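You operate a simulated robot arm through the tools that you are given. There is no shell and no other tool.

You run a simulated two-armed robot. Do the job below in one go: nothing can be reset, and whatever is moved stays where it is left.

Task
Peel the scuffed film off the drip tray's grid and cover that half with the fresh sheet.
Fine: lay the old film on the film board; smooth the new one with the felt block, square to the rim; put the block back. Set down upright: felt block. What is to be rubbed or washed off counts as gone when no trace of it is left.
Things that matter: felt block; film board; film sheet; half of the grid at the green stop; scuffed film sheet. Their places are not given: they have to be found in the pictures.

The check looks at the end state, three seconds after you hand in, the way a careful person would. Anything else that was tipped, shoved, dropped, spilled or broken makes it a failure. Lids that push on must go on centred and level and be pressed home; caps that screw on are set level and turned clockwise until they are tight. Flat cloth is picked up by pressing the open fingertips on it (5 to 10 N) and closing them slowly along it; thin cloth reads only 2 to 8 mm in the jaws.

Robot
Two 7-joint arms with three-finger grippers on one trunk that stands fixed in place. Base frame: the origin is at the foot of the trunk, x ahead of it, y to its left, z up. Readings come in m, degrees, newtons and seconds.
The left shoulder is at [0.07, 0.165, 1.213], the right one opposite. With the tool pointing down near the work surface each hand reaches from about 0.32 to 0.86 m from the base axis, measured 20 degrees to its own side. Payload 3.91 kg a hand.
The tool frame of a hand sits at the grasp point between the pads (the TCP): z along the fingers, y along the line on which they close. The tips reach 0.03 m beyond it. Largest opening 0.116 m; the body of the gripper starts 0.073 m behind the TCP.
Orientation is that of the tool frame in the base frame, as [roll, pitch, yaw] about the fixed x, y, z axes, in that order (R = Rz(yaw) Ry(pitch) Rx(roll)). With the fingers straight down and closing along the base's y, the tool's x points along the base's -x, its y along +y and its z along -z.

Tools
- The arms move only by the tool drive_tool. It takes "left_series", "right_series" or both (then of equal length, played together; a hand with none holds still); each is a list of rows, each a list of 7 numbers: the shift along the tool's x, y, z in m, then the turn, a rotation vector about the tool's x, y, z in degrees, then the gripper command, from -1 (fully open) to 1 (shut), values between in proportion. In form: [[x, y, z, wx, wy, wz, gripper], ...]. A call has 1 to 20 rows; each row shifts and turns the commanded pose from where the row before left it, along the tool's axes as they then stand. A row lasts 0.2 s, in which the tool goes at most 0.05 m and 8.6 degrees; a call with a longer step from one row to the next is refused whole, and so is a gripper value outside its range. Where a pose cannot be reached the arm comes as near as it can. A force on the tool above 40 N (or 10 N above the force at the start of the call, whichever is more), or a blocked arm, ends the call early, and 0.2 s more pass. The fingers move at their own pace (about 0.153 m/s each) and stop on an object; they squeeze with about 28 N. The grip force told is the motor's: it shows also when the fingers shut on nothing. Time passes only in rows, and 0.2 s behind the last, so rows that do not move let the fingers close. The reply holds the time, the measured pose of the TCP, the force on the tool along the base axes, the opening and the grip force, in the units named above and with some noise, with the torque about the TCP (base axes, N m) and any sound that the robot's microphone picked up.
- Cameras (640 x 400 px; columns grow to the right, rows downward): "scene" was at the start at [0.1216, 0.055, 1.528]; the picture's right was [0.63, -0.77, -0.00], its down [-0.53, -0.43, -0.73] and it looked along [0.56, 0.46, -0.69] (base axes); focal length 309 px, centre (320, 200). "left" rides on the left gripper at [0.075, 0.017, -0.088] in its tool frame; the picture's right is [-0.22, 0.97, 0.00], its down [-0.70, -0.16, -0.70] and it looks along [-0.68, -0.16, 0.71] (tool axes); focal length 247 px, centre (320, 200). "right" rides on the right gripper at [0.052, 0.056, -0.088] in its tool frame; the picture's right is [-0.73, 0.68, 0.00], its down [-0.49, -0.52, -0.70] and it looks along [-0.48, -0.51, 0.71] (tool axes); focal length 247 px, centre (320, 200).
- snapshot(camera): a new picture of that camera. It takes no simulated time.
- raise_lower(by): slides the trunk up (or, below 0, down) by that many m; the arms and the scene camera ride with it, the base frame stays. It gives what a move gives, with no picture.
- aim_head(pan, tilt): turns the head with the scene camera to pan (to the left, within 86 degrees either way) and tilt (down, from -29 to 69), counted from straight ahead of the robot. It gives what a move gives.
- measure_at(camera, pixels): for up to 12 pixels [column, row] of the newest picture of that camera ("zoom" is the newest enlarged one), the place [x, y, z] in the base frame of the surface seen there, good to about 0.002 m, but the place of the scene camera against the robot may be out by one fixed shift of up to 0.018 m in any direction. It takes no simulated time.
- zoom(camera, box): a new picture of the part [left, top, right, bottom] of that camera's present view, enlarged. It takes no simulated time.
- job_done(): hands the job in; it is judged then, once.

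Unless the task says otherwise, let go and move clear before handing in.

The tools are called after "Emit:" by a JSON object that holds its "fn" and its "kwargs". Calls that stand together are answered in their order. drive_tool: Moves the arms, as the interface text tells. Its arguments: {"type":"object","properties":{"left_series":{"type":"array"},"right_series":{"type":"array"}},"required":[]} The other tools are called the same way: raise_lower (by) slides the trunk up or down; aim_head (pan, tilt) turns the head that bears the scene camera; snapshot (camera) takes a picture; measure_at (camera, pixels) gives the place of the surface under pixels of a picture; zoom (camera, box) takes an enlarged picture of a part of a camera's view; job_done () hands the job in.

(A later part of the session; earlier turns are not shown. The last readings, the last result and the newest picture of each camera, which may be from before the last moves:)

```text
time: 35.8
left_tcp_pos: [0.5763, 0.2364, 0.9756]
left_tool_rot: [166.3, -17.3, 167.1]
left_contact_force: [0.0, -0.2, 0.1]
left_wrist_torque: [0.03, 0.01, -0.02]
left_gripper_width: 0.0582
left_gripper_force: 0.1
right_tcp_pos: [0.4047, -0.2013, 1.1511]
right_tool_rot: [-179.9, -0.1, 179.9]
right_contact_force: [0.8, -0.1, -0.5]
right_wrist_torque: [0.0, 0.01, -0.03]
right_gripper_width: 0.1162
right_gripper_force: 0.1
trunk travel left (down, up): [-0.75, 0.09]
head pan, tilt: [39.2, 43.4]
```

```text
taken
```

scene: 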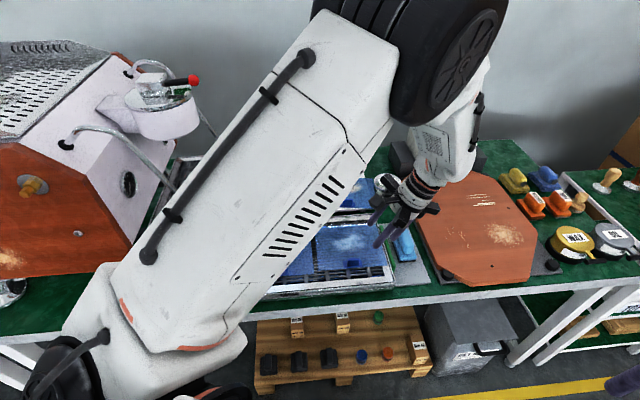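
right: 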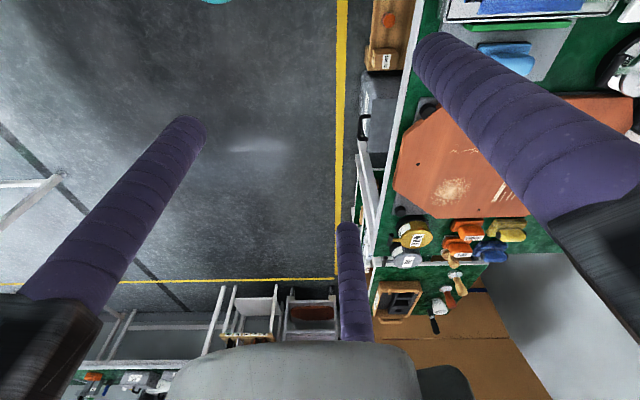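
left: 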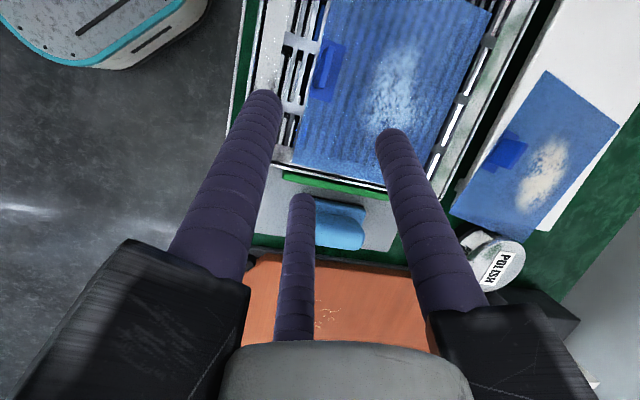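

The fresh sheet lies on the grid, visibly rippled (stripes at 400,100), so it will need smoothing. First I'll raise and un-tilt the hand to yaw 135°, measuring the displaced old film in the meantime.

Emit:
{"fn": "measure_at", "kwargs": {"camera": "left", "pixels": [[548, 74], [614, 127], [532, 232], [456, 206], [512, 140], [498, 160], [520, 160], [345, 60], [330, 55], [325, 85], [340, 230], [365, 210]]}}

Emit:
{"fn": "drive_tool", "kwargs": {"left_series": [[0.0089, 0.0068, -0.0278, 0, 0, 0, 0], [0.0089, 0.0068, -0.0278, 0, 0, 0, 0], [0, 0, 0, 4.44, -5.83, 0, 0], [0, 0, 0, 4.44, -5.83, 0, 0], [0, 0, 0, 4.44, -5.83, 0, 0], [0, 0, 0, 0, 0, 7.5, 0], [0, 0, 0, 0, 0, 7.5, 0], [0, 0, 0, 0, 0, 7.5, 0], [0, 0, 0, 0, 0, 7.5, 0], [0, 0, 0, 0, 0, 0, 0]]}}

Emit:
{"fn": "snapshot", "kwargs": {"camera": "left"}}

Emit:
{"fn": "snapshot", "kwargs": {"camera": "scene"}}

```text
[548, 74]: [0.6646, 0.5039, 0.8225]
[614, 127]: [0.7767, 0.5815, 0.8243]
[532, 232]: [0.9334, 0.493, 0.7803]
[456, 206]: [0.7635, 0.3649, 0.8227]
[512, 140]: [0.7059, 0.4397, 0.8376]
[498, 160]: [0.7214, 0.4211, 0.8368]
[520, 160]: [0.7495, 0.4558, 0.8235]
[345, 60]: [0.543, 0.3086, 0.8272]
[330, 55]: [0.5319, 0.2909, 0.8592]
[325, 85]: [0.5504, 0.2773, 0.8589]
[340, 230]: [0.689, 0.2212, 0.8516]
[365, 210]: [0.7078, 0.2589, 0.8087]
```

```text
time: 38.0
left_tcp_pos: [0.5787, 0.238, 1.0347]
left_tool_rot: [-180.0, 0.0, 135.0]
left_contact_force: [-0.6, 0.2, -0.4]
left_wrist_torque: [0.0, 0.01, 0.01]
left_gripper_width: 0.0581
left_gripper_force: 0.1
right_tcp_pos: [0.4026, -0.2, 1.1508]
right_tool_rot: [180.0, 0.0, 179.9]
right_contact_force: [0.2, 0.7, 0.0]
right_wrist_torque: [0.01, 0.02, -0.01]
right_gripper_width: 0.116
right_gripper_force: 0.0
trunk travel left (down, up): [-0.75, 0.09]
head pan, tilt: [39.2, 43.4]
```

```text
taken
```

left: 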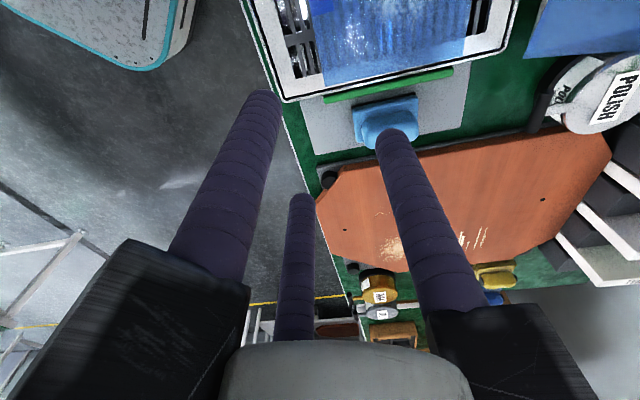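

```text
taken
```

scene: 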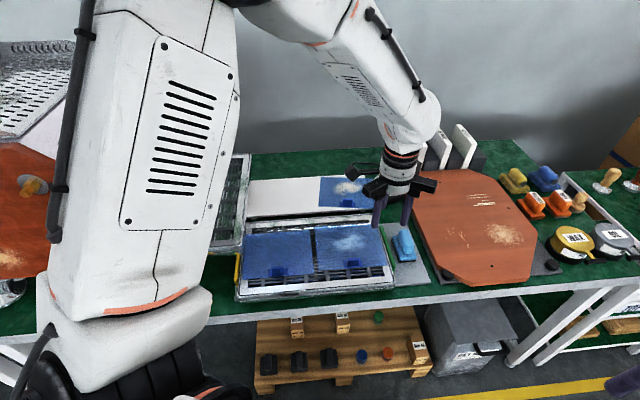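

The old film on the board is turned ~10° (edges at −55°/35°) and overhangs the end a little. I'll re-lay it: go above its tab (~(0.714,0.431)) with the hand turned to match −55°.

Emit:
{"fn": "drive_tool", "kwargs": {"left_series": [[0.0051, 0.029, 0, 0, 0, 0, 0], [0.0051, 0.029, 0, 0, 0, 0, 0], [0.0051, 0.029, 0, 0, 0, 0, 0], [0.0051, 0.029, 0, 0, 0, 0, 0], [0.0051, 0.029, 0, 0, 0, 0, 0], [0.0051, 0.029, 0, 0, 0, 0, -0.2], [0.0051, 0.029, 0, 0, 0, 0, -0.2], [0.0051, 0.029, 0, 0, 0, 0, -0.2], [0, 0, 0.025, 0, 0, 5, -0.2], [0, 0, 0.025, 0, 0, 5, -0.2], [0, 0, 0.025, 0, 0, 0, -0.2], [0, 0, 0, 0, 0, 0, -0.2]]}}

Emit:
{"fn": "snapshot", "kwargs": {"camera": "left"}}

Emit:
{"fn": "zoom", "kwargs": {"camera": "left", "box": [250, 30, 400, 180]}}

Emit:
{"fn": "zoom", "kwargs": {"camera": "scene", "box": [225, 140, 425, 305]}}

```text
time: 40.6
left_tcp_pos: [0.7138, 0.4299, 0.9617]
left_tool_rot: [180.0, 0.0, 125.0]
left_contact_force: [-0.1, 0.2, 0.1]
left_wrist_torque: [0.03, 0.01, 0.01]
left_gripper_width: 0.0696
left_gripper_force: 0.0
right_tcp_pos: [0.4032, -0.2017, 1.1506]
right_tool_rot: [180.0, 0.0, 179.9]
right_contact_force: [-0.6, -0.7, -0.6]
right_wrist_torque: [0.02, -0.02, -0.01]
right_gripper_width: 0.116
right_gripper_force: 0.0
trunk travel left (down, up): [-0.75, 0.09]
head pan, tilt: [39.2, 43.4]
```

```text
taken
```

left: 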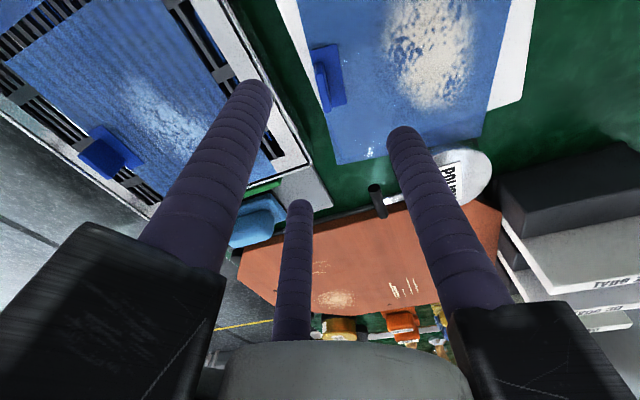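

```text
2.67 times, centred on (325, 105) of left
```

zoom: 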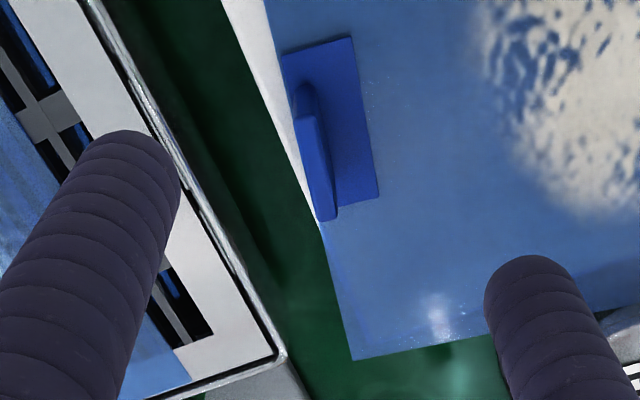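

```text
2.42 times, centred on (325, 222) of scene
```

zoom: 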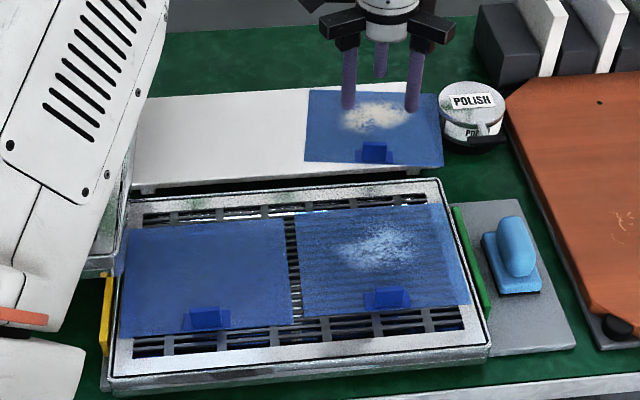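

The fresh sheet lies square on the tray. Now I measure the old film's blade precisely.

Emit:
{"fn": "zoom", "kwargs": {"camera": "left", "box": [290, 30, 360, 130]}}

Emit:
{"fn": "measure_at", "kwargs": {"camera": "zoom", "pixels": [[10, 10]]}}

```text
4.00 times, centred on (325, 80) of left
```

zoom: 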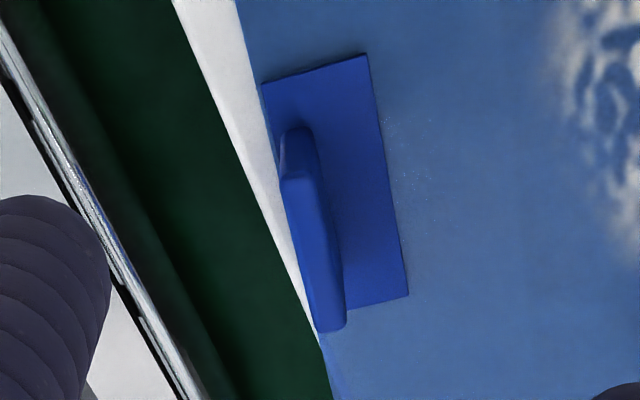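

```text
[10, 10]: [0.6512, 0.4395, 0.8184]
```

Emit:
{"fn": "measure_at", "kwargs": {"camera": "zoom", "pixels": [[284, 180], [318, 178], [316, 328], [344, 322], [302, 180], [330, 325], [316, 250], [368, 56], [407, 295], [265, 85], [300, 130], [345, 307]]}}

```text
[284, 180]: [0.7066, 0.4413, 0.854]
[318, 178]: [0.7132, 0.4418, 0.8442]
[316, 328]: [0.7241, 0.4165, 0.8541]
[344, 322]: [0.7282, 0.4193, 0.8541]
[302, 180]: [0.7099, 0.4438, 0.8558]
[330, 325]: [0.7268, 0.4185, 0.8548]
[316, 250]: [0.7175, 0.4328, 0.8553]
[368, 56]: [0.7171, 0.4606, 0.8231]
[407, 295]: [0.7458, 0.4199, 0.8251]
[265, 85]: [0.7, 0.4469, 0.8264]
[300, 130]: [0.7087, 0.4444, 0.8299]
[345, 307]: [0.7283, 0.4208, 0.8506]
```

The blade centre is ≈(0.7177,0.4317), angle −55°, matching the hand's turn. I centre (tool −1 mm, +4 mm), descend near it and re-measure up close.

Emit:
{"fn": "drive_tool", "kwargs": {"left_series": [[-0.001, 0.004, 0.025, 0, 0, 0, -0.2], [0, 0, 0.025, 0, 0, 0, -0.2], [0, 0, 0.025, 0, 0, 0, -0.2], [0, 0, 0.015, 0, 0, 0, -0.2], [0, 0, 0.0, 0, 0, 0, -0.2], [0, 0, 0, 0, 0, 0, -0.2]]}}

Emit:
{"fn": "zoom", "kwargs": {"camera": "left", "box": [270, 70, 370, 210]}}

Emit:
{"fn": "measure_at", "kwargs": {"camera": "zoom", "pixels": [[290, 195], [310, 195], [300, 195], [325, 335], [335, 330], [315, 265], [325, 300], [305, 230]]}}

```text
time: 42.0
left_tcp_pos: [0.7186, 0.4327, 0.8706]
left_tool_rot: [-180.0, 0.0, 125.1]
left_contact_force: [0.5, 1.4, -0.3]
left_wrist_torque: [0.02, -0.03, 0.01]
left_gripper_width: 0.0695
left_gripper_force: 0.1
right_tcp_pos: [0.4049, -0.2007, 1.1492]
right_tool_rot: [179.9, -0.1, 179.9]
right_contact_force: [-0.6, 0.4, 0.7]
right_wrist_torque: [0.0, 0.01, 0.01]
right_gripper_width: 0.1162
right_gripper_force: 0.1
trunk travel left (down, up): [-0.75, 0.09]
head pan, tilt: [39.2, 43.4]
```

```text
2.86 times, centred on (320, 140) of left
```

zoom: 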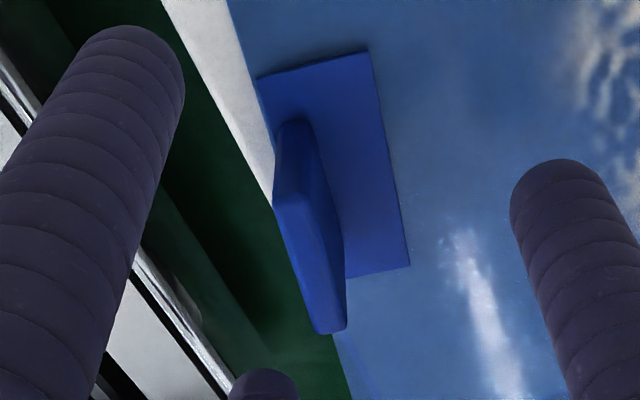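

```text
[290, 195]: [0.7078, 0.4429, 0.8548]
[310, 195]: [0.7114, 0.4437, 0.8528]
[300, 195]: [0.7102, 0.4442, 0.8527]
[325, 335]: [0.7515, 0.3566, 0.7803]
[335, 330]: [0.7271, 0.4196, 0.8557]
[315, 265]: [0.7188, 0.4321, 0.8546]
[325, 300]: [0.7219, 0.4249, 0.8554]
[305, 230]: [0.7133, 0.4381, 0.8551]
```

The TCP is within ~1 mm of the blade centre. I lower to grasp height and close in stages, looking midway.

Emit:
{"fn": "drive_tool", "kwargs": {"left_series": [[-0.0005, -0.001, 0.0055, 0, 0, 0, 0], [0, 0, 0.005, 0, 0, 0, 0.3], [0, 0, 0, 0, 0, 0, 0.6], [0, 0, 0, 0, 0, 0, 0.7], [0, 0, 0, 0, 0, 0, 0.7]]}}

Emit:
{"fn": "zoom", "kwargs": {"camera": "left", "box": [270, 70, 370, 210]}}

```text
time: 43.2
left_tcp_pos: [0.7159, 0.4309, 0.8605]
left_tool_rot: [-180.0, 0.0, 125.2]
left_contact_force: [-0.2, 0.0, 0.9]
left_wrist_torque: [0.01, 0.0, 0.01]
left_gripper_width: 0.0172
left_gripper_force: 0.1
right_tcp_pos: [0.4045, -0.2011, 1.1507]
right_tool_rot: [-180.0, 0.0, 179.9]
right_contact_force: [-0.2, 0.3, -0.5]
right_wrist_torque: [0.01, -0.02, 0.03]
right_gripper_width: 0.1161
right_gripper_force: 0.1
trunk travel left (down, up): [-0.75, 0.09]
head pan, tilt: [39.2, 43.4]
```

```text
2.86 times, centred on (320, 140) of left
```

zoom: 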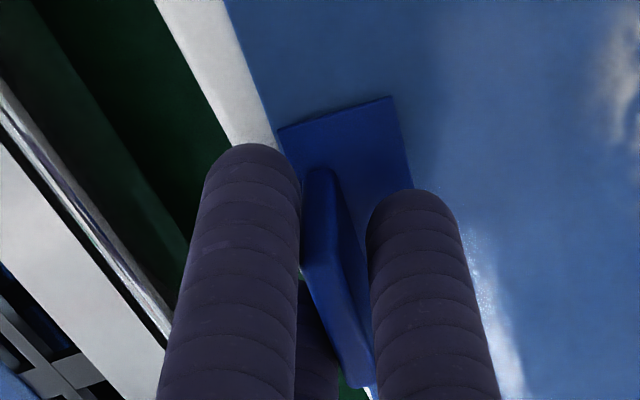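

The blade sits between the left pair and the right finger. I close fully, slowly.

Emit:
{"fn": "drive_tool", "kwargs": {"left_series": [[0, 0, 0, 0, 0, 0, 0.75], [0, 0, 0, 0, 0, 0, 0.8], [0, 0, 0, 0, 0, 0, 0.9], [0, 0, 0, 0, 0, 0, 1], [0, 0, 0, 0, 0, 0, 1]]}}

Emit:
{"fn": "snapshot", "kwargs": {"camera": "left"}}

Emit:
{"fn": "zoom", "kwargs": {"camera": "scene", "box": [235, 130, 415, 242]}}

```text
time: 44.4
left_tcp_pos: [0.7166, 0.4315, 0.8602]
left_tool_rot: [179.9, 0.0, 125.1]
left_contact_force: [0.3, 0.6, -0.3]
left_wrist_torque: [0.0, 0.01, -0.01]
left_gripper_width: 0.009
left_gripper_force: 28.4
right_tcp_pos: [0.4042, -0.2009, 1.1505]
right_tool_rot: [180.0, 0.0, 179.9]
right_contact_force: [1.2, -0.6, -0.5]
right_wrist_torque: [0.02, -0.04, 0.03]
right_gripper_width: 0.1161
right_gripper_force: 0.1
trunk travel left (down, up): [-0.75, 0.09]
head pan, tilt: [39.2, 43.4]
```

```text
taken
```

left: 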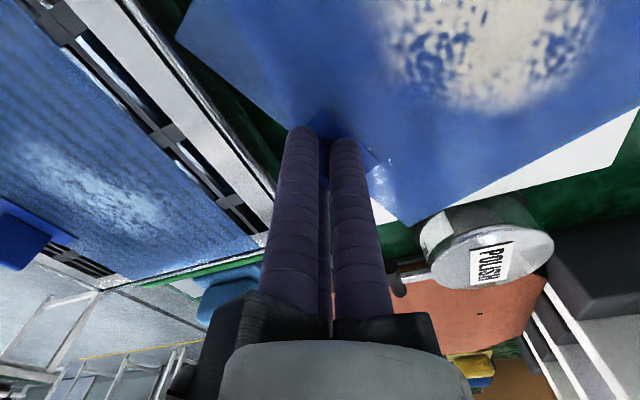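

```text
3.56 times, centred on (325, 186) of scene
```

zoom: 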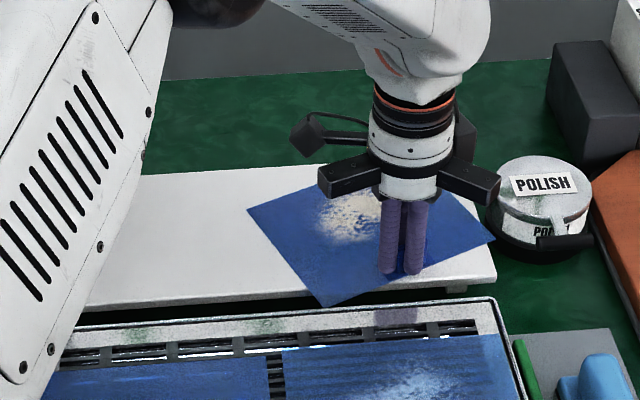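

Again the three jaws turned the sheet (this time counter-clockwise), but it's firmly held and the jar hasn't moved. I'll lift it straight up and measure its angle.

Emit:
{"fn": "drive_tool", "kwargs": {"left_series": [[0, 0, -0.004, 0, 0, 0, 1], [0, 0, -0.008, 0, 0, 0, 1], [0, 0, -0.015, 0, 0, 0, 1], [0, 0, -0.02, 0, 0, 0, 1], [0, 0, -0.02, 0, 0, 0, 1], [0, 0, 0, 0, 0, 0, 1]]}}

Emit:
{"fn": "snapshot", "kwargs": {"camera": "left"}}

Emit:
{"fn": "measure_at", "kwargs": {"camera": "left", "pixels": [[180, 42], [260, 100], [220, 20], [400, 212], [420, 215], [600, 120], [500, 170], [300, 60], [400, 100], [360, 190], [450, 30], [550, 100]]}}

Emit:
{"fn": "zoom", "kwargs": {"camera": "scene", "box": [235, 130, 415, 242]}}

Emit:
{"fn": "measure_at", "kwargs": {"camera": "zoom", "pixels": [[260, 180], [300, 240], [325, 270], [345, 268], [470, 222], [485, 205], [290, 175]]}}

```text
time: 45.8
left_tcp_pos: [0.7161, 0.4315, 0.9264]
left_tool_rot: [180.0, 0.0, 125.0]
left_contact_force: [0.2, -0.3, -0.1]
left_wrist_torque: [-0.01, 0.0, -0.01]
left_gripper_width: 0.0095
left_gripper_force: 27.8
right_tcp_pos: [0.403, -0.2011, 1.1509]
right_tool_rot: [180.0, -0.1, 179.9]
right_contact_force: [0.5, 0.3, -1.0]
right_wrist_torque: [0.0, 0.02, -0.02]
right_gripper_width: 0.1159
right_gripper_force: 0.1
trunk travel left (down, up): [-0.75, 0.09]
head pan, tilt: [39.2, 43.4]
```

```text
taken
```

left: 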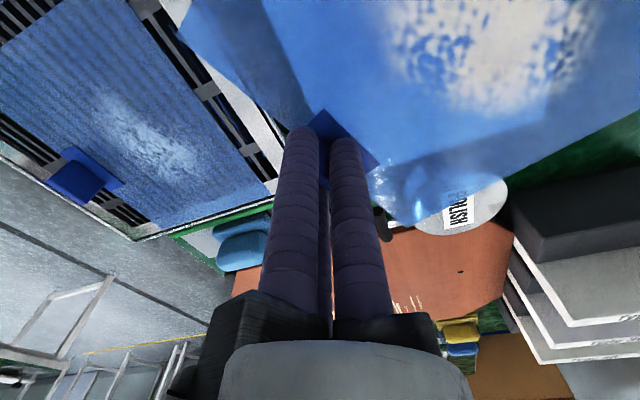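

```text
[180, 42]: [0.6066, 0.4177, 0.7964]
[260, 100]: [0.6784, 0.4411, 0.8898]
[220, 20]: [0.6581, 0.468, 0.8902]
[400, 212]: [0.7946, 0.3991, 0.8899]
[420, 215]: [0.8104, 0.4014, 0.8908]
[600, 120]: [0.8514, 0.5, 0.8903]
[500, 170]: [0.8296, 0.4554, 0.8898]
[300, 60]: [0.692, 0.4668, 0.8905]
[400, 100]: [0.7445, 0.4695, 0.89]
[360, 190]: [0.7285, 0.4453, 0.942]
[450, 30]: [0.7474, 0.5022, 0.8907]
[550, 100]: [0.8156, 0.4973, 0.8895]
```

```text
3.56 times, centred on (325, 186) of scene
```

zoom: 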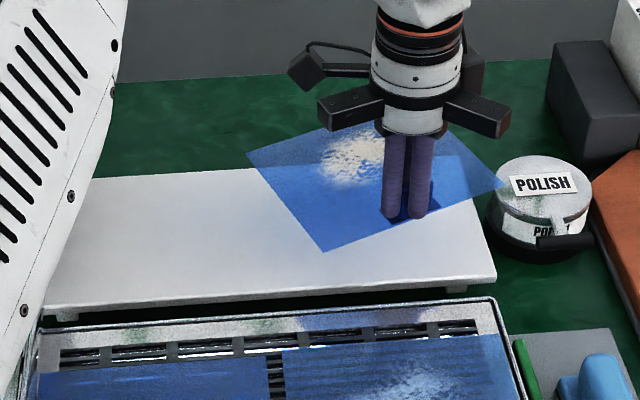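

```text
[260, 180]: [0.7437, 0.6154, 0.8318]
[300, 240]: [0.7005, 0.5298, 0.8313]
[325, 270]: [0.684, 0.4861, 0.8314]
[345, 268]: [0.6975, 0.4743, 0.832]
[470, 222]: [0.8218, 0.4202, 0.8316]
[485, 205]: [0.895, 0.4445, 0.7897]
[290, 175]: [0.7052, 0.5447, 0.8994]
```

The sheet is level (z≈0.89) with its near edge at ≈−20°, so it needs −25°. I raise 2 cm more, turn, and move toward the board's middle.

Emit:
{"fn": "drive_tool", "kwargs": {"left_series": [[0, 0, -0.02, 0, 0, 0, 1], [0, 0, 0, 0, 0, 6.25, 1], [0, 0, 0, 0, 0, 6.25, 1], [0, 0, 0, 0, 0, 6.25, 1], [0, 0, 0, 0, 0, 6.25, 1], [0, 0, 0, 0, 0, 0, 1]]}}

Emit:
{"fn": "snapshot", "kwargs": {"camera": "left"}}

Emit:
{"fn": "zoom", "kwargs": {"camera": "scene", "box": [235, 130, 415, 242]}}

Emit:
{"fn": "measure_at", "kwargs": {"camera": "left", "pixels": [[260, 100], [220, 20], [400, 212], [420, 215], [600, 120], [500, 170], [300, 60], [400, 100], [450, 30], [550, 100]]}}

```text
time: 47.2
left_tcp_pos: [0.716, 0.4311, 0.9466]
left_tool_rot: [180.0, 0.1, 100.1]
left_contact_force: [0.4, -0.8, -1.4]
left_wrist_torque: [0.03, -0.02, 0.02]
left_gripper_width: 0.0093
left_gripper_force: 28.1
right_tcp_pos: [0.4026, -0.2017, 1.1506]
right_tool_rot: [180.0, 0.0, 179.9]
right_contact_force: [0.2, 0.4, 0.6]
right_wrist_torque: [0.01, -0.03, 0.04]
right_gripper_width: 0.1159
right_gripper_force: 0.0
trunk travel left (down, up): [-0.75, 0.09]
head pan, tilt: [39.2, 43.4]
```

```text
taken
```

left: 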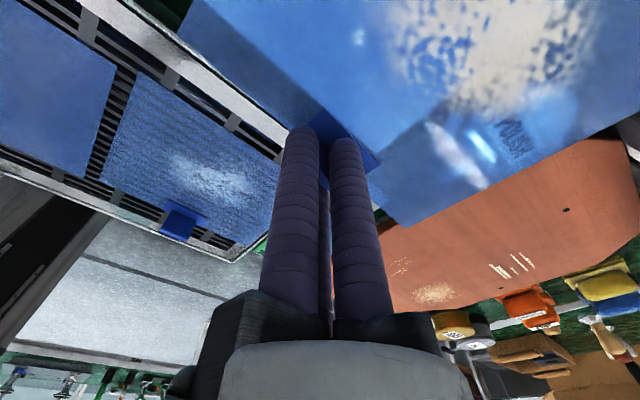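

```text
3.56 times, centred on (325, 186) of scene
```

zoom: 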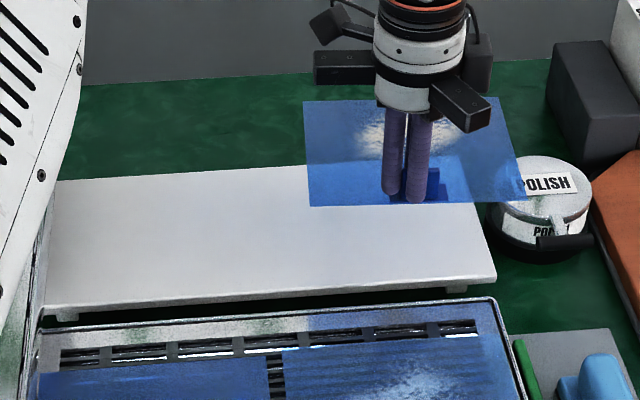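

```text
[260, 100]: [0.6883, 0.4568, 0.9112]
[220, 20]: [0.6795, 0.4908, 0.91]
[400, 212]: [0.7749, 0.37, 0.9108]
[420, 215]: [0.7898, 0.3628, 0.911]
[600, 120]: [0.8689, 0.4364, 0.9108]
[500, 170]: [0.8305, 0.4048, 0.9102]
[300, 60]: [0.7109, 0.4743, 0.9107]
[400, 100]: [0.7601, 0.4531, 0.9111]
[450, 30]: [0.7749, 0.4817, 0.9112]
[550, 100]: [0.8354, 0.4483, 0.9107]
```

Now nearly square; relative to the board's near edge it needs about +2° more. I turn it, shift it 4 cm toward the board's middle, and lower to ~1.7 cm above.

Emit:
{"fn": "drive_tool", "kwargs": {"left_series": [[0, 0, 0, 0, 0, -2, 1], [0.0134, -0.0053, 0, 0, 0, 0, 1], [0.0134, -0.0053, 0, 0, 0, 0, 1], [0.0134, -0.0053, 0, 0, 0, 0, 1], [0, 0, 0.0175, 0, 0, 0, 1], [0, 0, 0.0175, 0, 0, 0, 1], [0, 0, 0.0175, 0, 0, 0, 1], [0, 0, 0.0175, 0, 0, 0, 1], [0, 0, 0, 0, 0, 0, 1]]}}

Emit:
{"fn": "zoom", "kwargs": {"camera": "scene", "box": [235, 130, 415, 242]}}

Emit:
{"fn": "measure_at", "kwargs": {"camera": "zoom", "pixels": [[260, 255], [350, 252], [440, 245], [270, 180], [290, 290], [460, 280]]}}

```text
time: 49.2
left_tcp_pos: [0.6928, 0.467, 0.8766]
left_tool_rot: [-179.9, 0.1, 102.0]
left_contact_force: [0.7, 0.9, 0.8]
left_wrist_torque: [-0.03, 0.02, -0.02]
left_gripper_width: 0.0093
left_gripper_force: 28.0
right_tcp_pos: [0.4041, -0.2012, 1.1502]
right_tool_rot: [180.0, -0.1, 179.9]
right_contact_force: [0.0, 0.1, -0.5]
right_wrist_torque: [-0.04, -0.03, 0.01]
right_gripper_width: 0.1159
right_gripper_force: 0.1
trunk travel left (down, up): [-0.75, 0.09]
head pan, tilt: [39.2, 43.4]
```

```text
3.56 times, centred on (325, 186) of scene
```

zoom: 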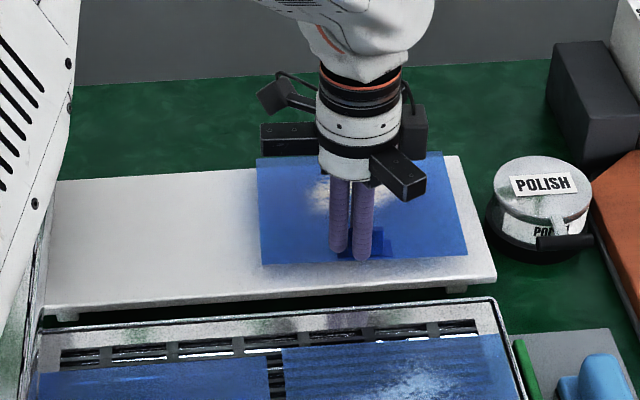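

```text
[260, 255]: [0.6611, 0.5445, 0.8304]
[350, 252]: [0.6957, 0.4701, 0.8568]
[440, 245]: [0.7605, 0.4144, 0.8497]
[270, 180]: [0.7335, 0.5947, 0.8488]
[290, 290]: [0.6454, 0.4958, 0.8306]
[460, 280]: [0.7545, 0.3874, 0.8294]
```

Edges are now parallel to the board. I nudge 5 mm away from the near edge and lower to contact.

Emit:
{"fn": "drive_tool", "kwargs": {"left_series": [[0.0027, 0.0042, 0.004, 0, 0, 0, 1], [0, 0, 0.005, 0, 0, 0, 1], [0, 0, 0.004, 0, 0, 0, 1], [0, 0, 0.001, 0, 0, 0, 1], [0, 0, 0.001, 0, 0, 0, 1], [0, 0, 0.001, 0, 0, 0, 1], [0, 0, 0, 0, 0, 0, 1]]}}

Emit:
{"fn": "zoom", "kwargs": {"camera": "scene", "box": [235, 130, 415, 242]}}

Emit:
{"fn": "measure_at", "kwargs": {"camera": "zoom", "pixels": [[290, 265], [420, 255], [275, 185], [300, 290], [460, 280], [450, 230]]}}

```text
time: 50.8
left_tcp_pos: [0.6968, 0.469, 0.8605]
left_tool_rot: [-180.0, 0.0, 102.2]
left_contact_force: [0.3, 0.6, 0.0]
left_wrist_torque: [0.01, 0.01, 0.04]
left_gripper_width: 0.0097
left_gripper_force: 28.2
right_tcp_pos: [0.405, -0.2003, 1.151]
right_tool_rot: [180.0, -0.1, 179.9]
right_contact_force: [0.6, -0.2, 0.1]
right_wrist_torque: [0.0, 0.03, 0.01]
right_gripper_width: 0.1161
right_gripper_force: 0.0
trunk travel left (down, up): [-0.75, 0.09]
head pan, tilt: [39.2, 43.4]
```

```text
3.56 times, centred on (325, 186) of scene
```

zoom: 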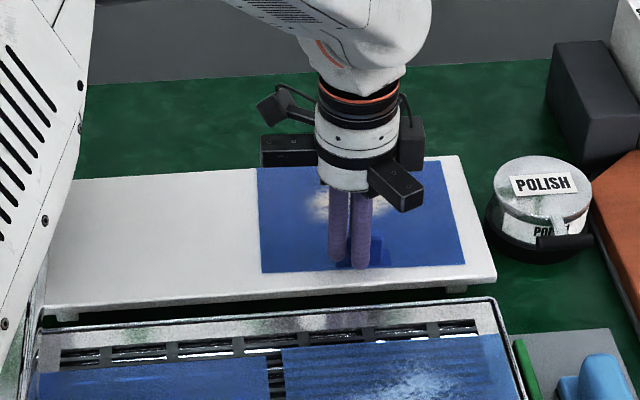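

```text
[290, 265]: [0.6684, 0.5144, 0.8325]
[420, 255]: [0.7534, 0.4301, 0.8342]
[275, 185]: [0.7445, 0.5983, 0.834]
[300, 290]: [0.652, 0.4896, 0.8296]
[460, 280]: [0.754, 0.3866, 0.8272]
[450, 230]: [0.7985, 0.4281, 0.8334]
```

The old film is within ~1 mm of the board and well within it. I lower 1 mm more, release, and rise.

Emit:
{"fn": "drive_tool", "kwargs": {"left_series": [[0, 0, 0.0006, 0, 0, 0, 1], [0, 0, 0.0006, 0, 0, 0, 1], [0, 0, 0, 0, 0, 0, 0.8], [0, 0, 0, 0, 0, 0, 0.6], [0, 0, 0, 0, 0, 0, 0.3], [0, 0, 0, 0, 0, 0, 0], [0, 0, -0.015, 0, 0, 0, 0], [0, 0, -0.03, 0, 0, 0, 0], [0, 0, -0.04, 0, 0, 0, 0], [0, 0, -0.04, 0, 0, 0, 0], [0, 0, -0.03, 0, 0, 0, 0], [0, 0, 0, 0, 0, 0, 0]]}}

Emit:
{"fn": "snapshot", "kwargs": {"camera": "left"}}

Emit:
{"fn": "zoom", "kwargs": {"camera": "scene", "box": [225, 140, 425, 305]}}

```text
time: 53.4
left_tcp_pos: [0.6956, 0.4724, 1.0144]
left_tool_rot: [-180.0, 0.1, 102.1]
left_contact_force: [0.8, -0.1, -0.1]
left_wrist_torque: [0.01, 0.01, 0.0]
left_gripper_width: 0.0579
left_gripper_force: 0.0
right_tcp_pos: [0.4053, -0.201, 1.1508]
right_tool_rot: [-179.9, -0.1, 180.0]
right_contact_force: [0.6, -0.7, -0.6]
right_wrist_torque: [-0.03, 0.03, -0.02]
right_gripper_width: 0.1159
right_gripper_force: 0.0
trunk travel left (down, up): [-0.75, 0.09]
head pan, tilt: [39.2, 43.4]
```

```text
taken
```

left: 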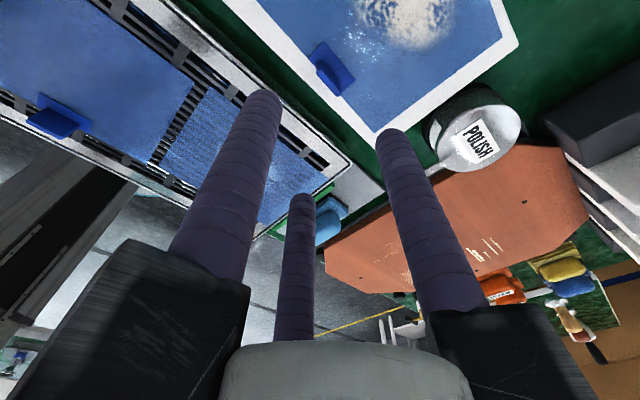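

```text
2.42 times, centred on (325, 222) of scene
```

zoom: 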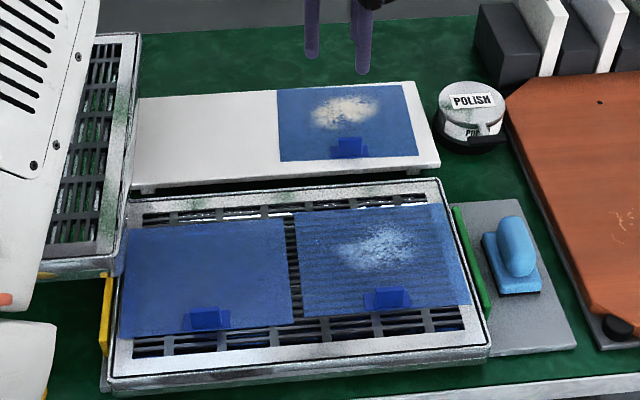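

The old film now lies well on the board, and the fresh sheet is square on the tray but rippled. Next I go above the felt block with the left hand to look at its handle.

Emit:
{"fn": "drive_tool", "kwargs": {"left_series": [[0, 0, 0, 0, 0, -6.6, -0.4], [0, 0, 0, 0, 0, -6.6, -0.6], [0, 0, 0, 0, 0, -6.6, -0.8], [0, 0, 0, 0, 0, -6.6, -1], [0, 0, 0, 0, 0, -6.6, -1], [-0.0254, -0.0266, 0, 0, 0, 0, -1], [-0.0254, -0.0266, 0, 0, 0, 0, -1], [-0.0254, -0.0266, 0, 0, 0, 0, -1], [-0.0254, -0.0266, 0, 0, 0, 0, -1], [-0.0254, -0.0266, 0, 0, 0, 0, -1], [-0.0254, -0.0266, 0, 0, 0, 0, -1], [-0.0254, -0.0266, 0, 0, 0, 0, -1], [0, 0, 0, 0, 0, 0, -1]]}}

Emit:
{"fn": "snapshot", "kwargs": {"camera": "left"}}

Emit:
{"fn": "zoom", "kwargs": {"camera": "left", "box": [220, 0, 440, 160]}}

Emit:
{"fn": "snapshot", "kwargs": {"camera": "scene"}}

```text
time: 56.2
left_tcp_pos: [0.6888, 0.2149, 1.0135]
left_tool_rot: [180.0, 0.0, 135.2]
left_contact_force: [-0.3, -0.4, 0.5]
left_wrist_torque: [-0.03, 0.05, 0.01]
left_gripper_width: 0.1162
left_gripper_force: 0.0
right_tcp_pos: [0.4043, -0.2005, 1.1503]
right_tool_rot: [180.0, 0.0, 179.9]
right_contact_force: [-0.9, -0.9, -0.1]
right_wrist_torque: [0.01, -0.02, 0.0]
right_gripper_width: 0.1161
right_gripper_force: 0.0
trunk travel left (down, up): [-0.75, 0.09]
head pan, tilt: [39.2, 43.4]
```

```text
taken
```

left: 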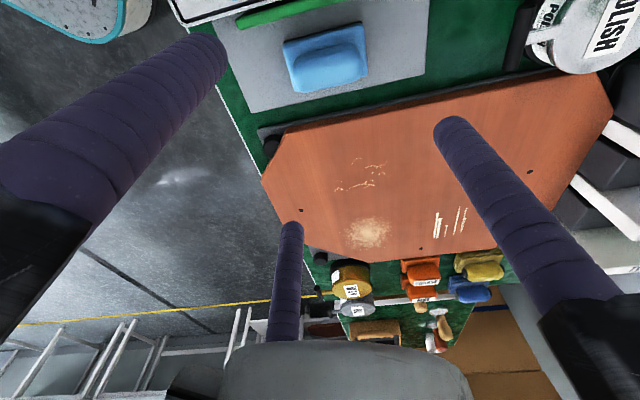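

```text
2.50 times, centred on (330, 80) of left
```

zoom: 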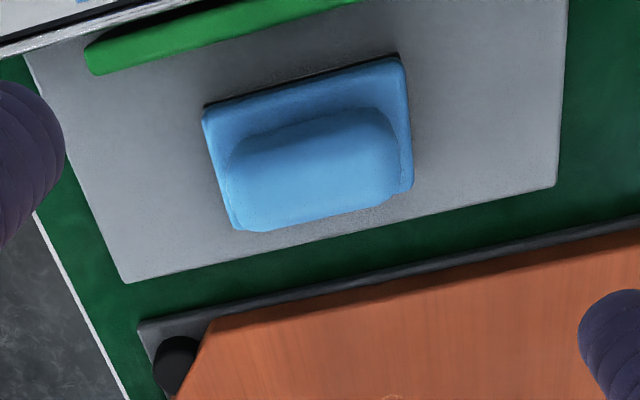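

```text
taken
```

scene: 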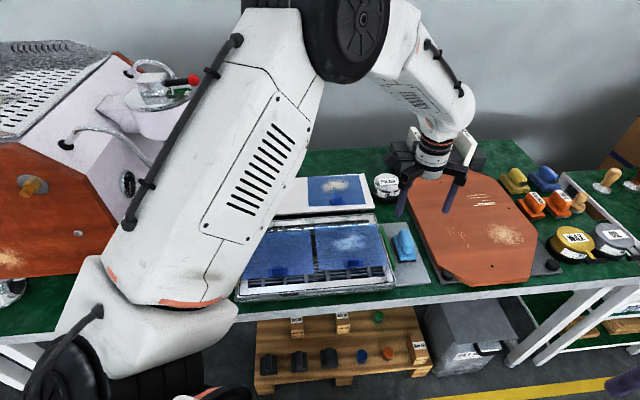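

The block has a base plate with a fat rounded handle along its length. I'll measure base corners and handle extents.

Emit:
{"fn": "zoom", "kwargs": {"camera": "left", "box": [270, 10, 390, 110]}}

Emit:
{"fn": "measure_at", "kwargs": {"camera": "left", "pixels": [[285, 44], [360, 24], [366, 64], [296, 90], [312, 68], [350, 55], [330, 82], [363, 76], [303, 88], [325, 60], [345, 78], [250, 60]]}}

```text
4.00 times, centred on (330, 60) of left
```

zoom: 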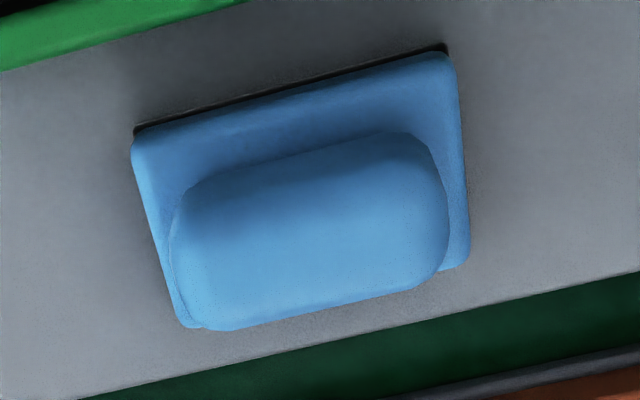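

```text
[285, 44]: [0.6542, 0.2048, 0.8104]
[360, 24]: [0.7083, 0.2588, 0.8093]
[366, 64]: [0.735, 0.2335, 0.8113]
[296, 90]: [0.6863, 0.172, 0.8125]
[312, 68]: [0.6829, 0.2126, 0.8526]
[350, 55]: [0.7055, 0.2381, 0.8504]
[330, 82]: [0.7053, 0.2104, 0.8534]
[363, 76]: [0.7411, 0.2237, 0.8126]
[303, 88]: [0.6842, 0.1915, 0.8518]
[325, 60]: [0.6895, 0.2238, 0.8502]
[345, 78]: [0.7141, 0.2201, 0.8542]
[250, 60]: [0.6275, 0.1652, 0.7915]
```

The block's base is centred at ≈(0.697,0.215), 77×47 mm along v, top 0.812; the handle rises to ≈0.855. I want the two-jaw side toward the tray, so I turn the hand +90° about tool z (yaw 45°) and check it is reachable.

Emit:
{"fn": "drive_tool", "kwargs": {"left_series": [[0, 0, 0, 0, 0, 7.5, -1], [0, 0, 0, 0, 0, 7.5, -1], [0, 0, 0, 0, 0, 7.5, -1], [0, 0, 0, 0, 0, 7.5, -1], [0, 0, 0, 0, 0, 7.5, -1], [0, 0, 0, 0, 0, 7.5, -1], [0, 0, 0, 0, 0, 7.5, -1], [0, 0, 0, 0, 0, 7.5, -1], [0, 0, 0, 0, 0, 7.5, -1], [0, 0, 0, 0, 0, 7.5, -1], [0, 0, 0, 0, 0, 7.5, -1], [0, 0, 0, 0, 0, 7.5, -1], [0, 0, 0, 0, 0, 0, -1]]}}

Emit:
{"fn": "snapshot", "kwargs": {"camera": "left"}}

Emit:
{"fn": "snapshot", "kwargs": {"camera": "scene"}}

```text
time: 59.0
left_tcp_pos: [0.6901, 0.2117, 1.0146]
left_tool_rot: [-180.0, 0.0, 45.0]
left_contact_force: [-1.5, 0.3, 0.1]
left_wrist_torque: [-0.01, -0.01, 0.03]
left_gripper_width: 0.1161
left_gripper_force: 0.0
right_tcp_pos: [0.4037, -0.2003, 1.1496]
right_tool_rot: [180.0, 0.0, 180.0]
right_contact_force: [0.9, -0.1, 0.4]
right_wrist_torque: [-0.03, -0.01, -0.01]
right_gripper_width: 0.1159
right_gripper_force: 0.1
trunk travel left (down, up): [-0.75, 0.09]
head pan, tilt: [39.2, 43.4]
```

```text
taken
```

left: 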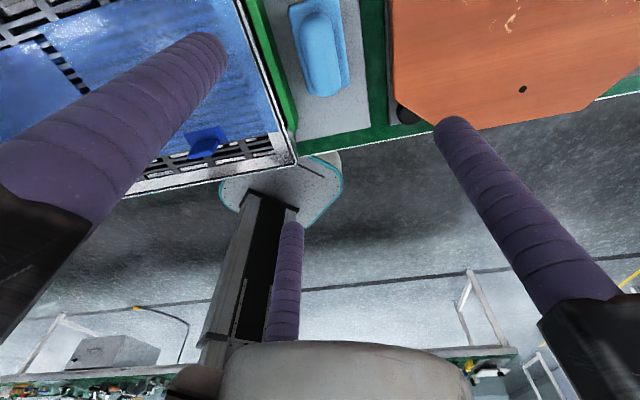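

```text
taken
```

scene: 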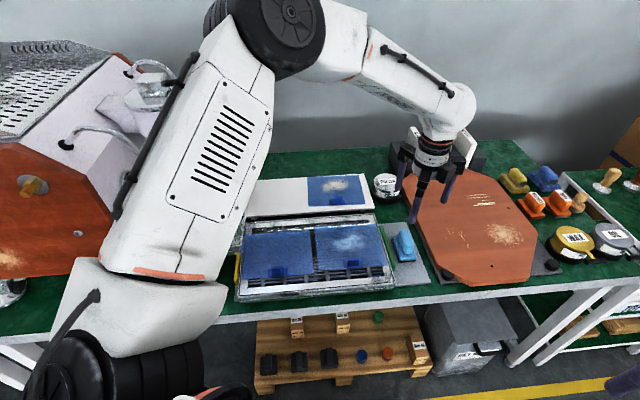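

Reachable. The block is at (320,50) in this view; I measure the handle from this side and lower partway.

Emit:
{"fn": "zoom", "kwargs": {"camera": "left", "box": [260, 0, 380, 110]}}

Emit:
{"fn": "measure_at", "kwargs": {"camera": "zoom", "pixels": [[172, 20], [245, 10], [208, 20], [225, 100], [180, 100], [270, 100], [245, 180], [205, 180], [290, 180], [262, 215], [240, 230], [310, 220]]}}

```text
3.64 times, centred on (320, 55) of left
```

zoom: 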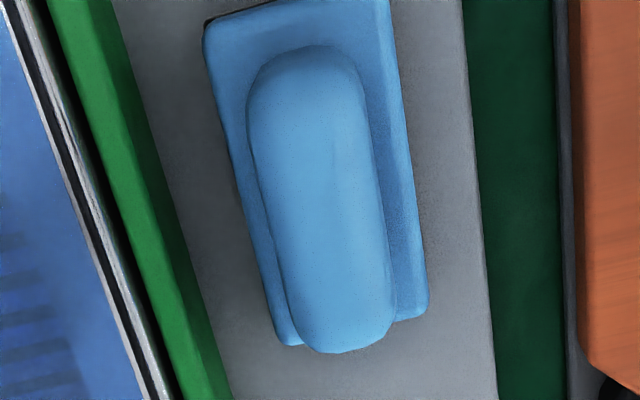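

```text
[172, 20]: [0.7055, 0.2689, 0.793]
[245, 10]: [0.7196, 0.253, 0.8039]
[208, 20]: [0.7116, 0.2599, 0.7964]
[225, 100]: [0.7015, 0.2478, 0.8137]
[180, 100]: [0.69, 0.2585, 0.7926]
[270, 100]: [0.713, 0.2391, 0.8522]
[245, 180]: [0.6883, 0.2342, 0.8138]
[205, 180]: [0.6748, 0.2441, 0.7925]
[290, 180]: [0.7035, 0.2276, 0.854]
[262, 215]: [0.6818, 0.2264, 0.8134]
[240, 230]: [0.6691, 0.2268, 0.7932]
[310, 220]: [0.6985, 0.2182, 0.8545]
```

Emit:
{"fn": "measure_at", "kwargs": {"camera": "zoom", "pixels": [[252, 110], [365, 100], [310, 55], [315, 110], [330, 200], [340, 345], [275, 230], [380, 230], [340, 280], [345, 320], [300, 300], [390, 300]]}}

```text
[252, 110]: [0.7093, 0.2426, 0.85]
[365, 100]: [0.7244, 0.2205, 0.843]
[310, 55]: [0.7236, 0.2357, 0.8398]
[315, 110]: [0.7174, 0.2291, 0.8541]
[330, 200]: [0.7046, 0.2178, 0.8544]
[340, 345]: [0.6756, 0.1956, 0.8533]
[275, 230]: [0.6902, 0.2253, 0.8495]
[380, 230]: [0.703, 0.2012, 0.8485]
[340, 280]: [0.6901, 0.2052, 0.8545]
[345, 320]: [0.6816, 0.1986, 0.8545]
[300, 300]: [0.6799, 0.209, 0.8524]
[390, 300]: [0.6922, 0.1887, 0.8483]
```

Handle centre ≈(0.698,0.2145), ~28 mm wide, ~63 mm long, top z 0.8545. I centre on it, narrow the opening to ~80 mm, and descend to TCP z≈0.87 first.

Emit:
{"fn": "drive_tool", "kwargs": {"left_series": [[0.0076, 0.0037, 0.02, 0, 0, 0, -0.35], [0, 0, 0.03, 0, 0, 0, -0.35], [0, 0, 0.03, 0, 0, 0, -0.35], [0, 0, 0.03, 0, 0, 0, -0.35], [0, 0, 0.02, 0, 0, 0, -0.35], [0, 0, 0.012, 0, 0, 0, -0.35], [0, 0, 0, 0, 0, 0, -0.35]]}}

Emit:
{"fn": "snapshot", "kwargs": {"camera": "left"}}

Emit:
{"fn": "zoom", "kwargs": {"camera": "scene", "box": [340, 170, 460, 290]}}

```text
time: 60.6
left_tcp_pos: [0.6971, 0.2145, 0.8725]
left_tool_rot: [180.0, 0.0, 45.2]
left_contact_force: [-0.1, 0.5, -0.6]
left_wrist_torque: [-0.04, 0.01, -0.02]
left_gripper_width: 0.0786
left_gripper_force: 0.1
right_tcp_pos: [0.4047, -0.2017, 1.1495]
right_tool_rot: [179.9, -0.1, 179.9]
right_contact_force: [0.4, 0.7, -0.3]
right_wrist_torque: [-0.01, -0.02, 0.02]
right_gripper_width: 0.1161
right_gripper_force: 0.1
trunk travel left (down, up): [-0.75, 0.09]
head pan, tilt: [39.2, 43.4]
```

```text
taken
```

left: 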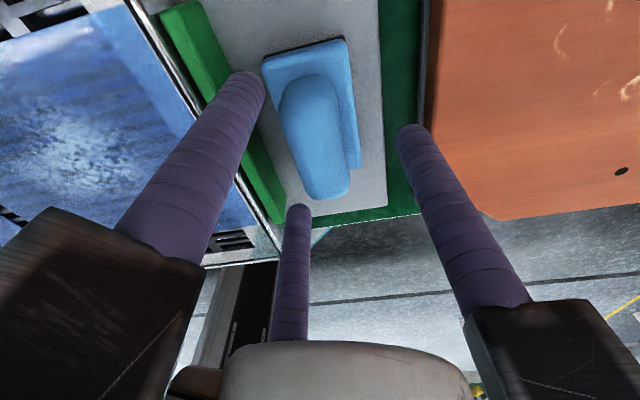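

```text
3.33 times, centred on (400, 230) of scene
```

zoom: 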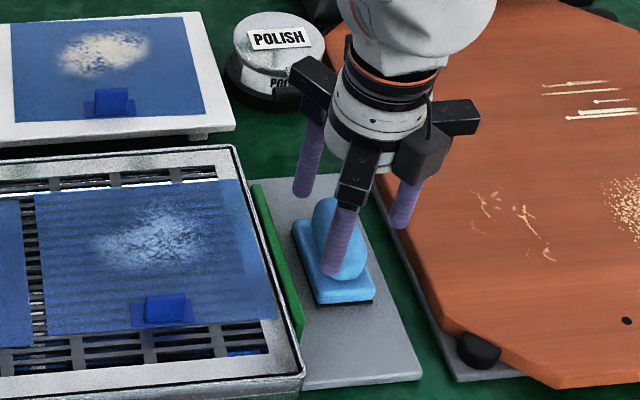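

The right finger (410,135) is near the orange board's edge, so I measure the clearance there and the handle position relative to the jaws.

Emit:
{"fn": "measure_at", "kwargs": {"camera": "left", "pixels": [[435, 80], [440, 120], [460, 180], [428, 60], [405, 128], [252, 78], [296, 208], [290, 100], [345, 110], [310, 76], [325, 195], [240, 180]]}}

```text
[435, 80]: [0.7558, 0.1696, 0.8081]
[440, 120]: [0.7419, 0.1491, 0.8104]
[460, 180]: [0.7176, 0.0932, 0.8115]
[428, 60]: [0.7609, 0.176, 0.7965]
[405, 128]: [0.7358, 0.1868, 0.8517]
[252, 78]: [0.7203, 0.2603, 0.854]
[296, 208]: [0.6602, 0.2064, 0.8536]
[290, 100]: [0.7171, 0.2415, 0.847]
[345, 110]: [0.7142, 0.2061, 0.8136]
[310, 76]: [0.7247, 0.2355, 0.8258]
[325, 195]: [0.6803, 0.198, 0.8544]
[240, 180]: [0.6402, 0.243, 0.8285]
```

The orange board is at z≈0.81, below the tips' grasp height (0.818), and the jaws clear the handle by ~4 mm. I widen slightly, descend to z≈0.848 and close.

Emit:
{"fn": "drive_tool", "kwargs": {"left_series": [[0, 0, 0, 0, 0, 0, -0.55], [0, 0, 0.012, 0, 0, 0, -0.55], [0, 0, 0.012, 0, 0, 0, -0.55], [0, 0, 0, 0, 0, 0, -0.2], [0, 0, 0, 0, 0, 0, 0.1], [0, 0, 0, 0, 0, 0, 0.4], [0, 0, 0, 0, 0, 0, 0.7], [0, 0, 0, 0, 0, 0, 1], [0, 0, 0, 0, 0, 0, 1]]}}

Emit:
{"fn": "snapshot", "kwargs": {"camera": "left"}}

Emit:
{"fn": "zoom", "kwargs": {"camera": "scene", "box": [340, 170, 460, 290]}}

```text
time: 62.6
left_tcp_pos: [0.6979, 0.2171, 0.8491]
left_tool_rot: [-179.9, 0.0, 45.1]
left_contact_force: [0.6, -0.8, 0.2]
left_wrist_torque: [-0.02, -0.01, -0.01]
left_gripper_width: 0.0379
left_gripper_force: 28.3
right_tcp_pos: [0.4033, -0.2014, 1.1513]
right_tool_rot: [-180.0, 0.0, 179.9]
right_contact_force: [-0.5, -0.5, 0.3]
right_wrist_torque: [0.0, 0.04, 0.01]
right_gripper_width: 0.1159
right_gripper_force: 0.1
trunk travel left (down, up): [-0.75, 0.09]
head pan, tilt: [39.2, 43.4]
```

```text
taken
```

left: 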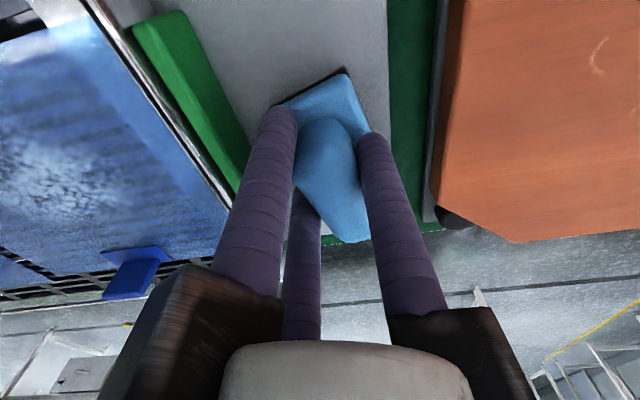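

```text
3.33 times, centred on (400, 230) of scene
```

zoom: 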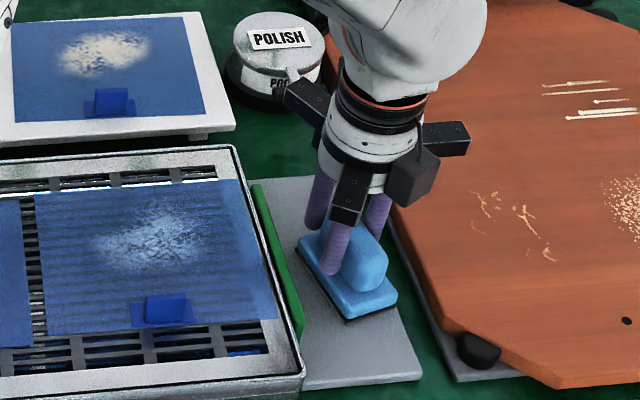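

The block is gripped firmly (38 mm) but twisted a bit in the jaws. I measure its base edges to learn the offset angle.

Emit:
{"fn": "measure_at", "kwargs": {"camera": "zoom", "pixels": [[302, 243], [346, 312], [392, 292], [305, 252], [347, 318], [325, 280], [396, 296], [360, 312]]}}

Emit:
{"fn": "measure_at", "kwargs": {"camera": "left", "pixels": [[345, 75], [285, 103], [368, 130], [315, 88], [355, 100], [362, 115], [330, 130], [345, 220], [305, 95]]}}

```text
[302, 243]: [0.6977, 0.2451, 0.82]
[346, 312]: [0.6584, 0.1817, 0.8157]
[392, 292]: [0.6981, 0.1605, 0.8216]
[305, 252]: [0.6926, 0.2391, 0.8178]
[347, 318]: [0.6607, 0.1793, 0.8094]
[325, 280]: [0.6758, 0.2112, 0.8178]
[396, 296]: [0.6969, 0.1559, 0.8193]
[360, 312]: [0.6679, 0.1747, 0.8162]
```

```text
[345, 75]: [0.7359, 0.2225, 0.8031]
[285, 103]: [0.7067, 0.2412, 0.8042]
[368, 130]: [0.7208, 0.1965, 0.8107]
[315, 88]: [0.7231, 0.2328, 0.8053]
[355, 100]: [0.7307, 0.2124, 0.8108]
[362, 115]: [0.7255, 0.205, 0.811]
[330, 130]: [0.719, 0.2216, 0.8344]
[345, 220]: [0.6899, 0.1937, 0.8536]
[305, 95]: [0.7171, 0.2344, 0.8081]
```

The block sits ~+15° in the hand. I lift 9 cm, turn the hand back 15° so the block is square, and look.

Emit:
{"fn": "drive_tool", "kwargs": {"left_series": [[0, 0, -0.005, 0, 0, 0, 1], [0, 0, -0.015, 0, 0, 0, 1], [0, 0, -0.025, 0, 0, 0, 1], [0, 0, -0.025, 0, 0, 0, 1], [0, 0, -0.02, 0, 0, 0, 1], [0, 0, 0, 0, 0, 5, 1], [0, 0, 0, 0, 0, 5, 1], [0, 0, 0, 0, 0, 5, 1], [0, 0, 0, 0, 0, 0, 1]]}}

Emit:
{"fn": "snapshot", "kwargs": {"camera": "left"}}

Emit:
{"fn": "zoom", "kwargs": {"camera": "scene", "box": [320, 150, 460, 290]}}

Emit:
{"fn": "measure_at", "kwargs": {"camera": "left", "pixels": [[345, 78], [290, 103], [368, 130], [315, 92], [355, 100], [362, 115], [330, 130], [345, 220], [305, 97]]}}

```text
time: 64.6
left_tcp_pos: [0.699, 0.2156, 0.9382]
left_tool_rot: [180.0, 0.0, 29.9]
left_contact_force: [0.4, -0.3, -1.5]
left_wrist_torque: [0.0, -0.01, 0.0]
left_gripper_width: 0.0375
left_gripper_force: 28.0
right_tcp_pos: [0.4042, -0.201, 1.1503]
right_tool_rot: [-180.0, -0.1, 179.9]
right_contact_force: [0.4, -0.5, -0.6]
right_wrist_torque: [-0.03, -0.01, -0.04]
right_gripper_width: 0.116
right_gripper_force: 0.1
trunk travel left (down, up): [-0.75, 0.09]
head pan, tilt: [39.2, 43.4]
```

```text
taken
```

left: 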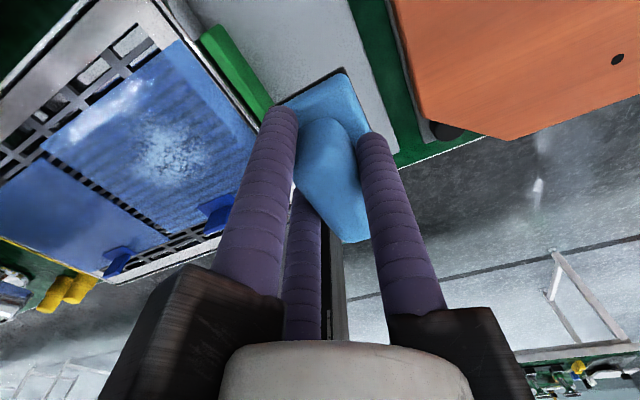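

```text
2.86 times, centred on (390, 220) of scene
```

zoom: 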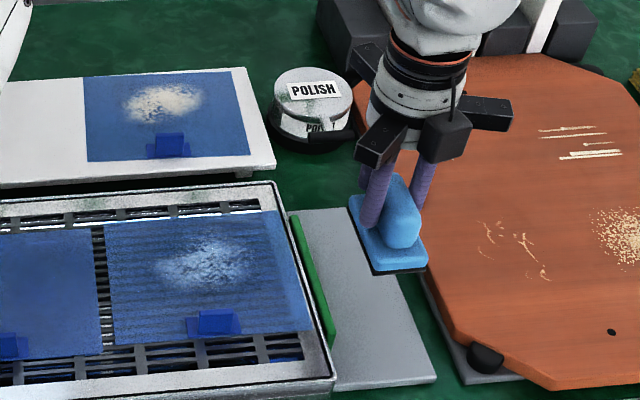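

```text
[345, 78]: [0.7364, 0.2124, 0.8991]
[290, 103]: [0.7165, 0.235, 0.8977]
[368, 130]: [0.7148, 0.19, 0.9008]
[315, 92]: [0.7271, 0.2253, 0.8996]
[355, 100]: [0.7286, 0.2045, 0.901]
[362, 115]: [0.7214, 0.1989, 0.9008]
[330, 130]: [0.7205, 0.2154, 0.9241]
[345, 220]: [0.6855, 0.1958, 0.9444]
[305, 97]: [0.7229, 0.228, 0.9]
```

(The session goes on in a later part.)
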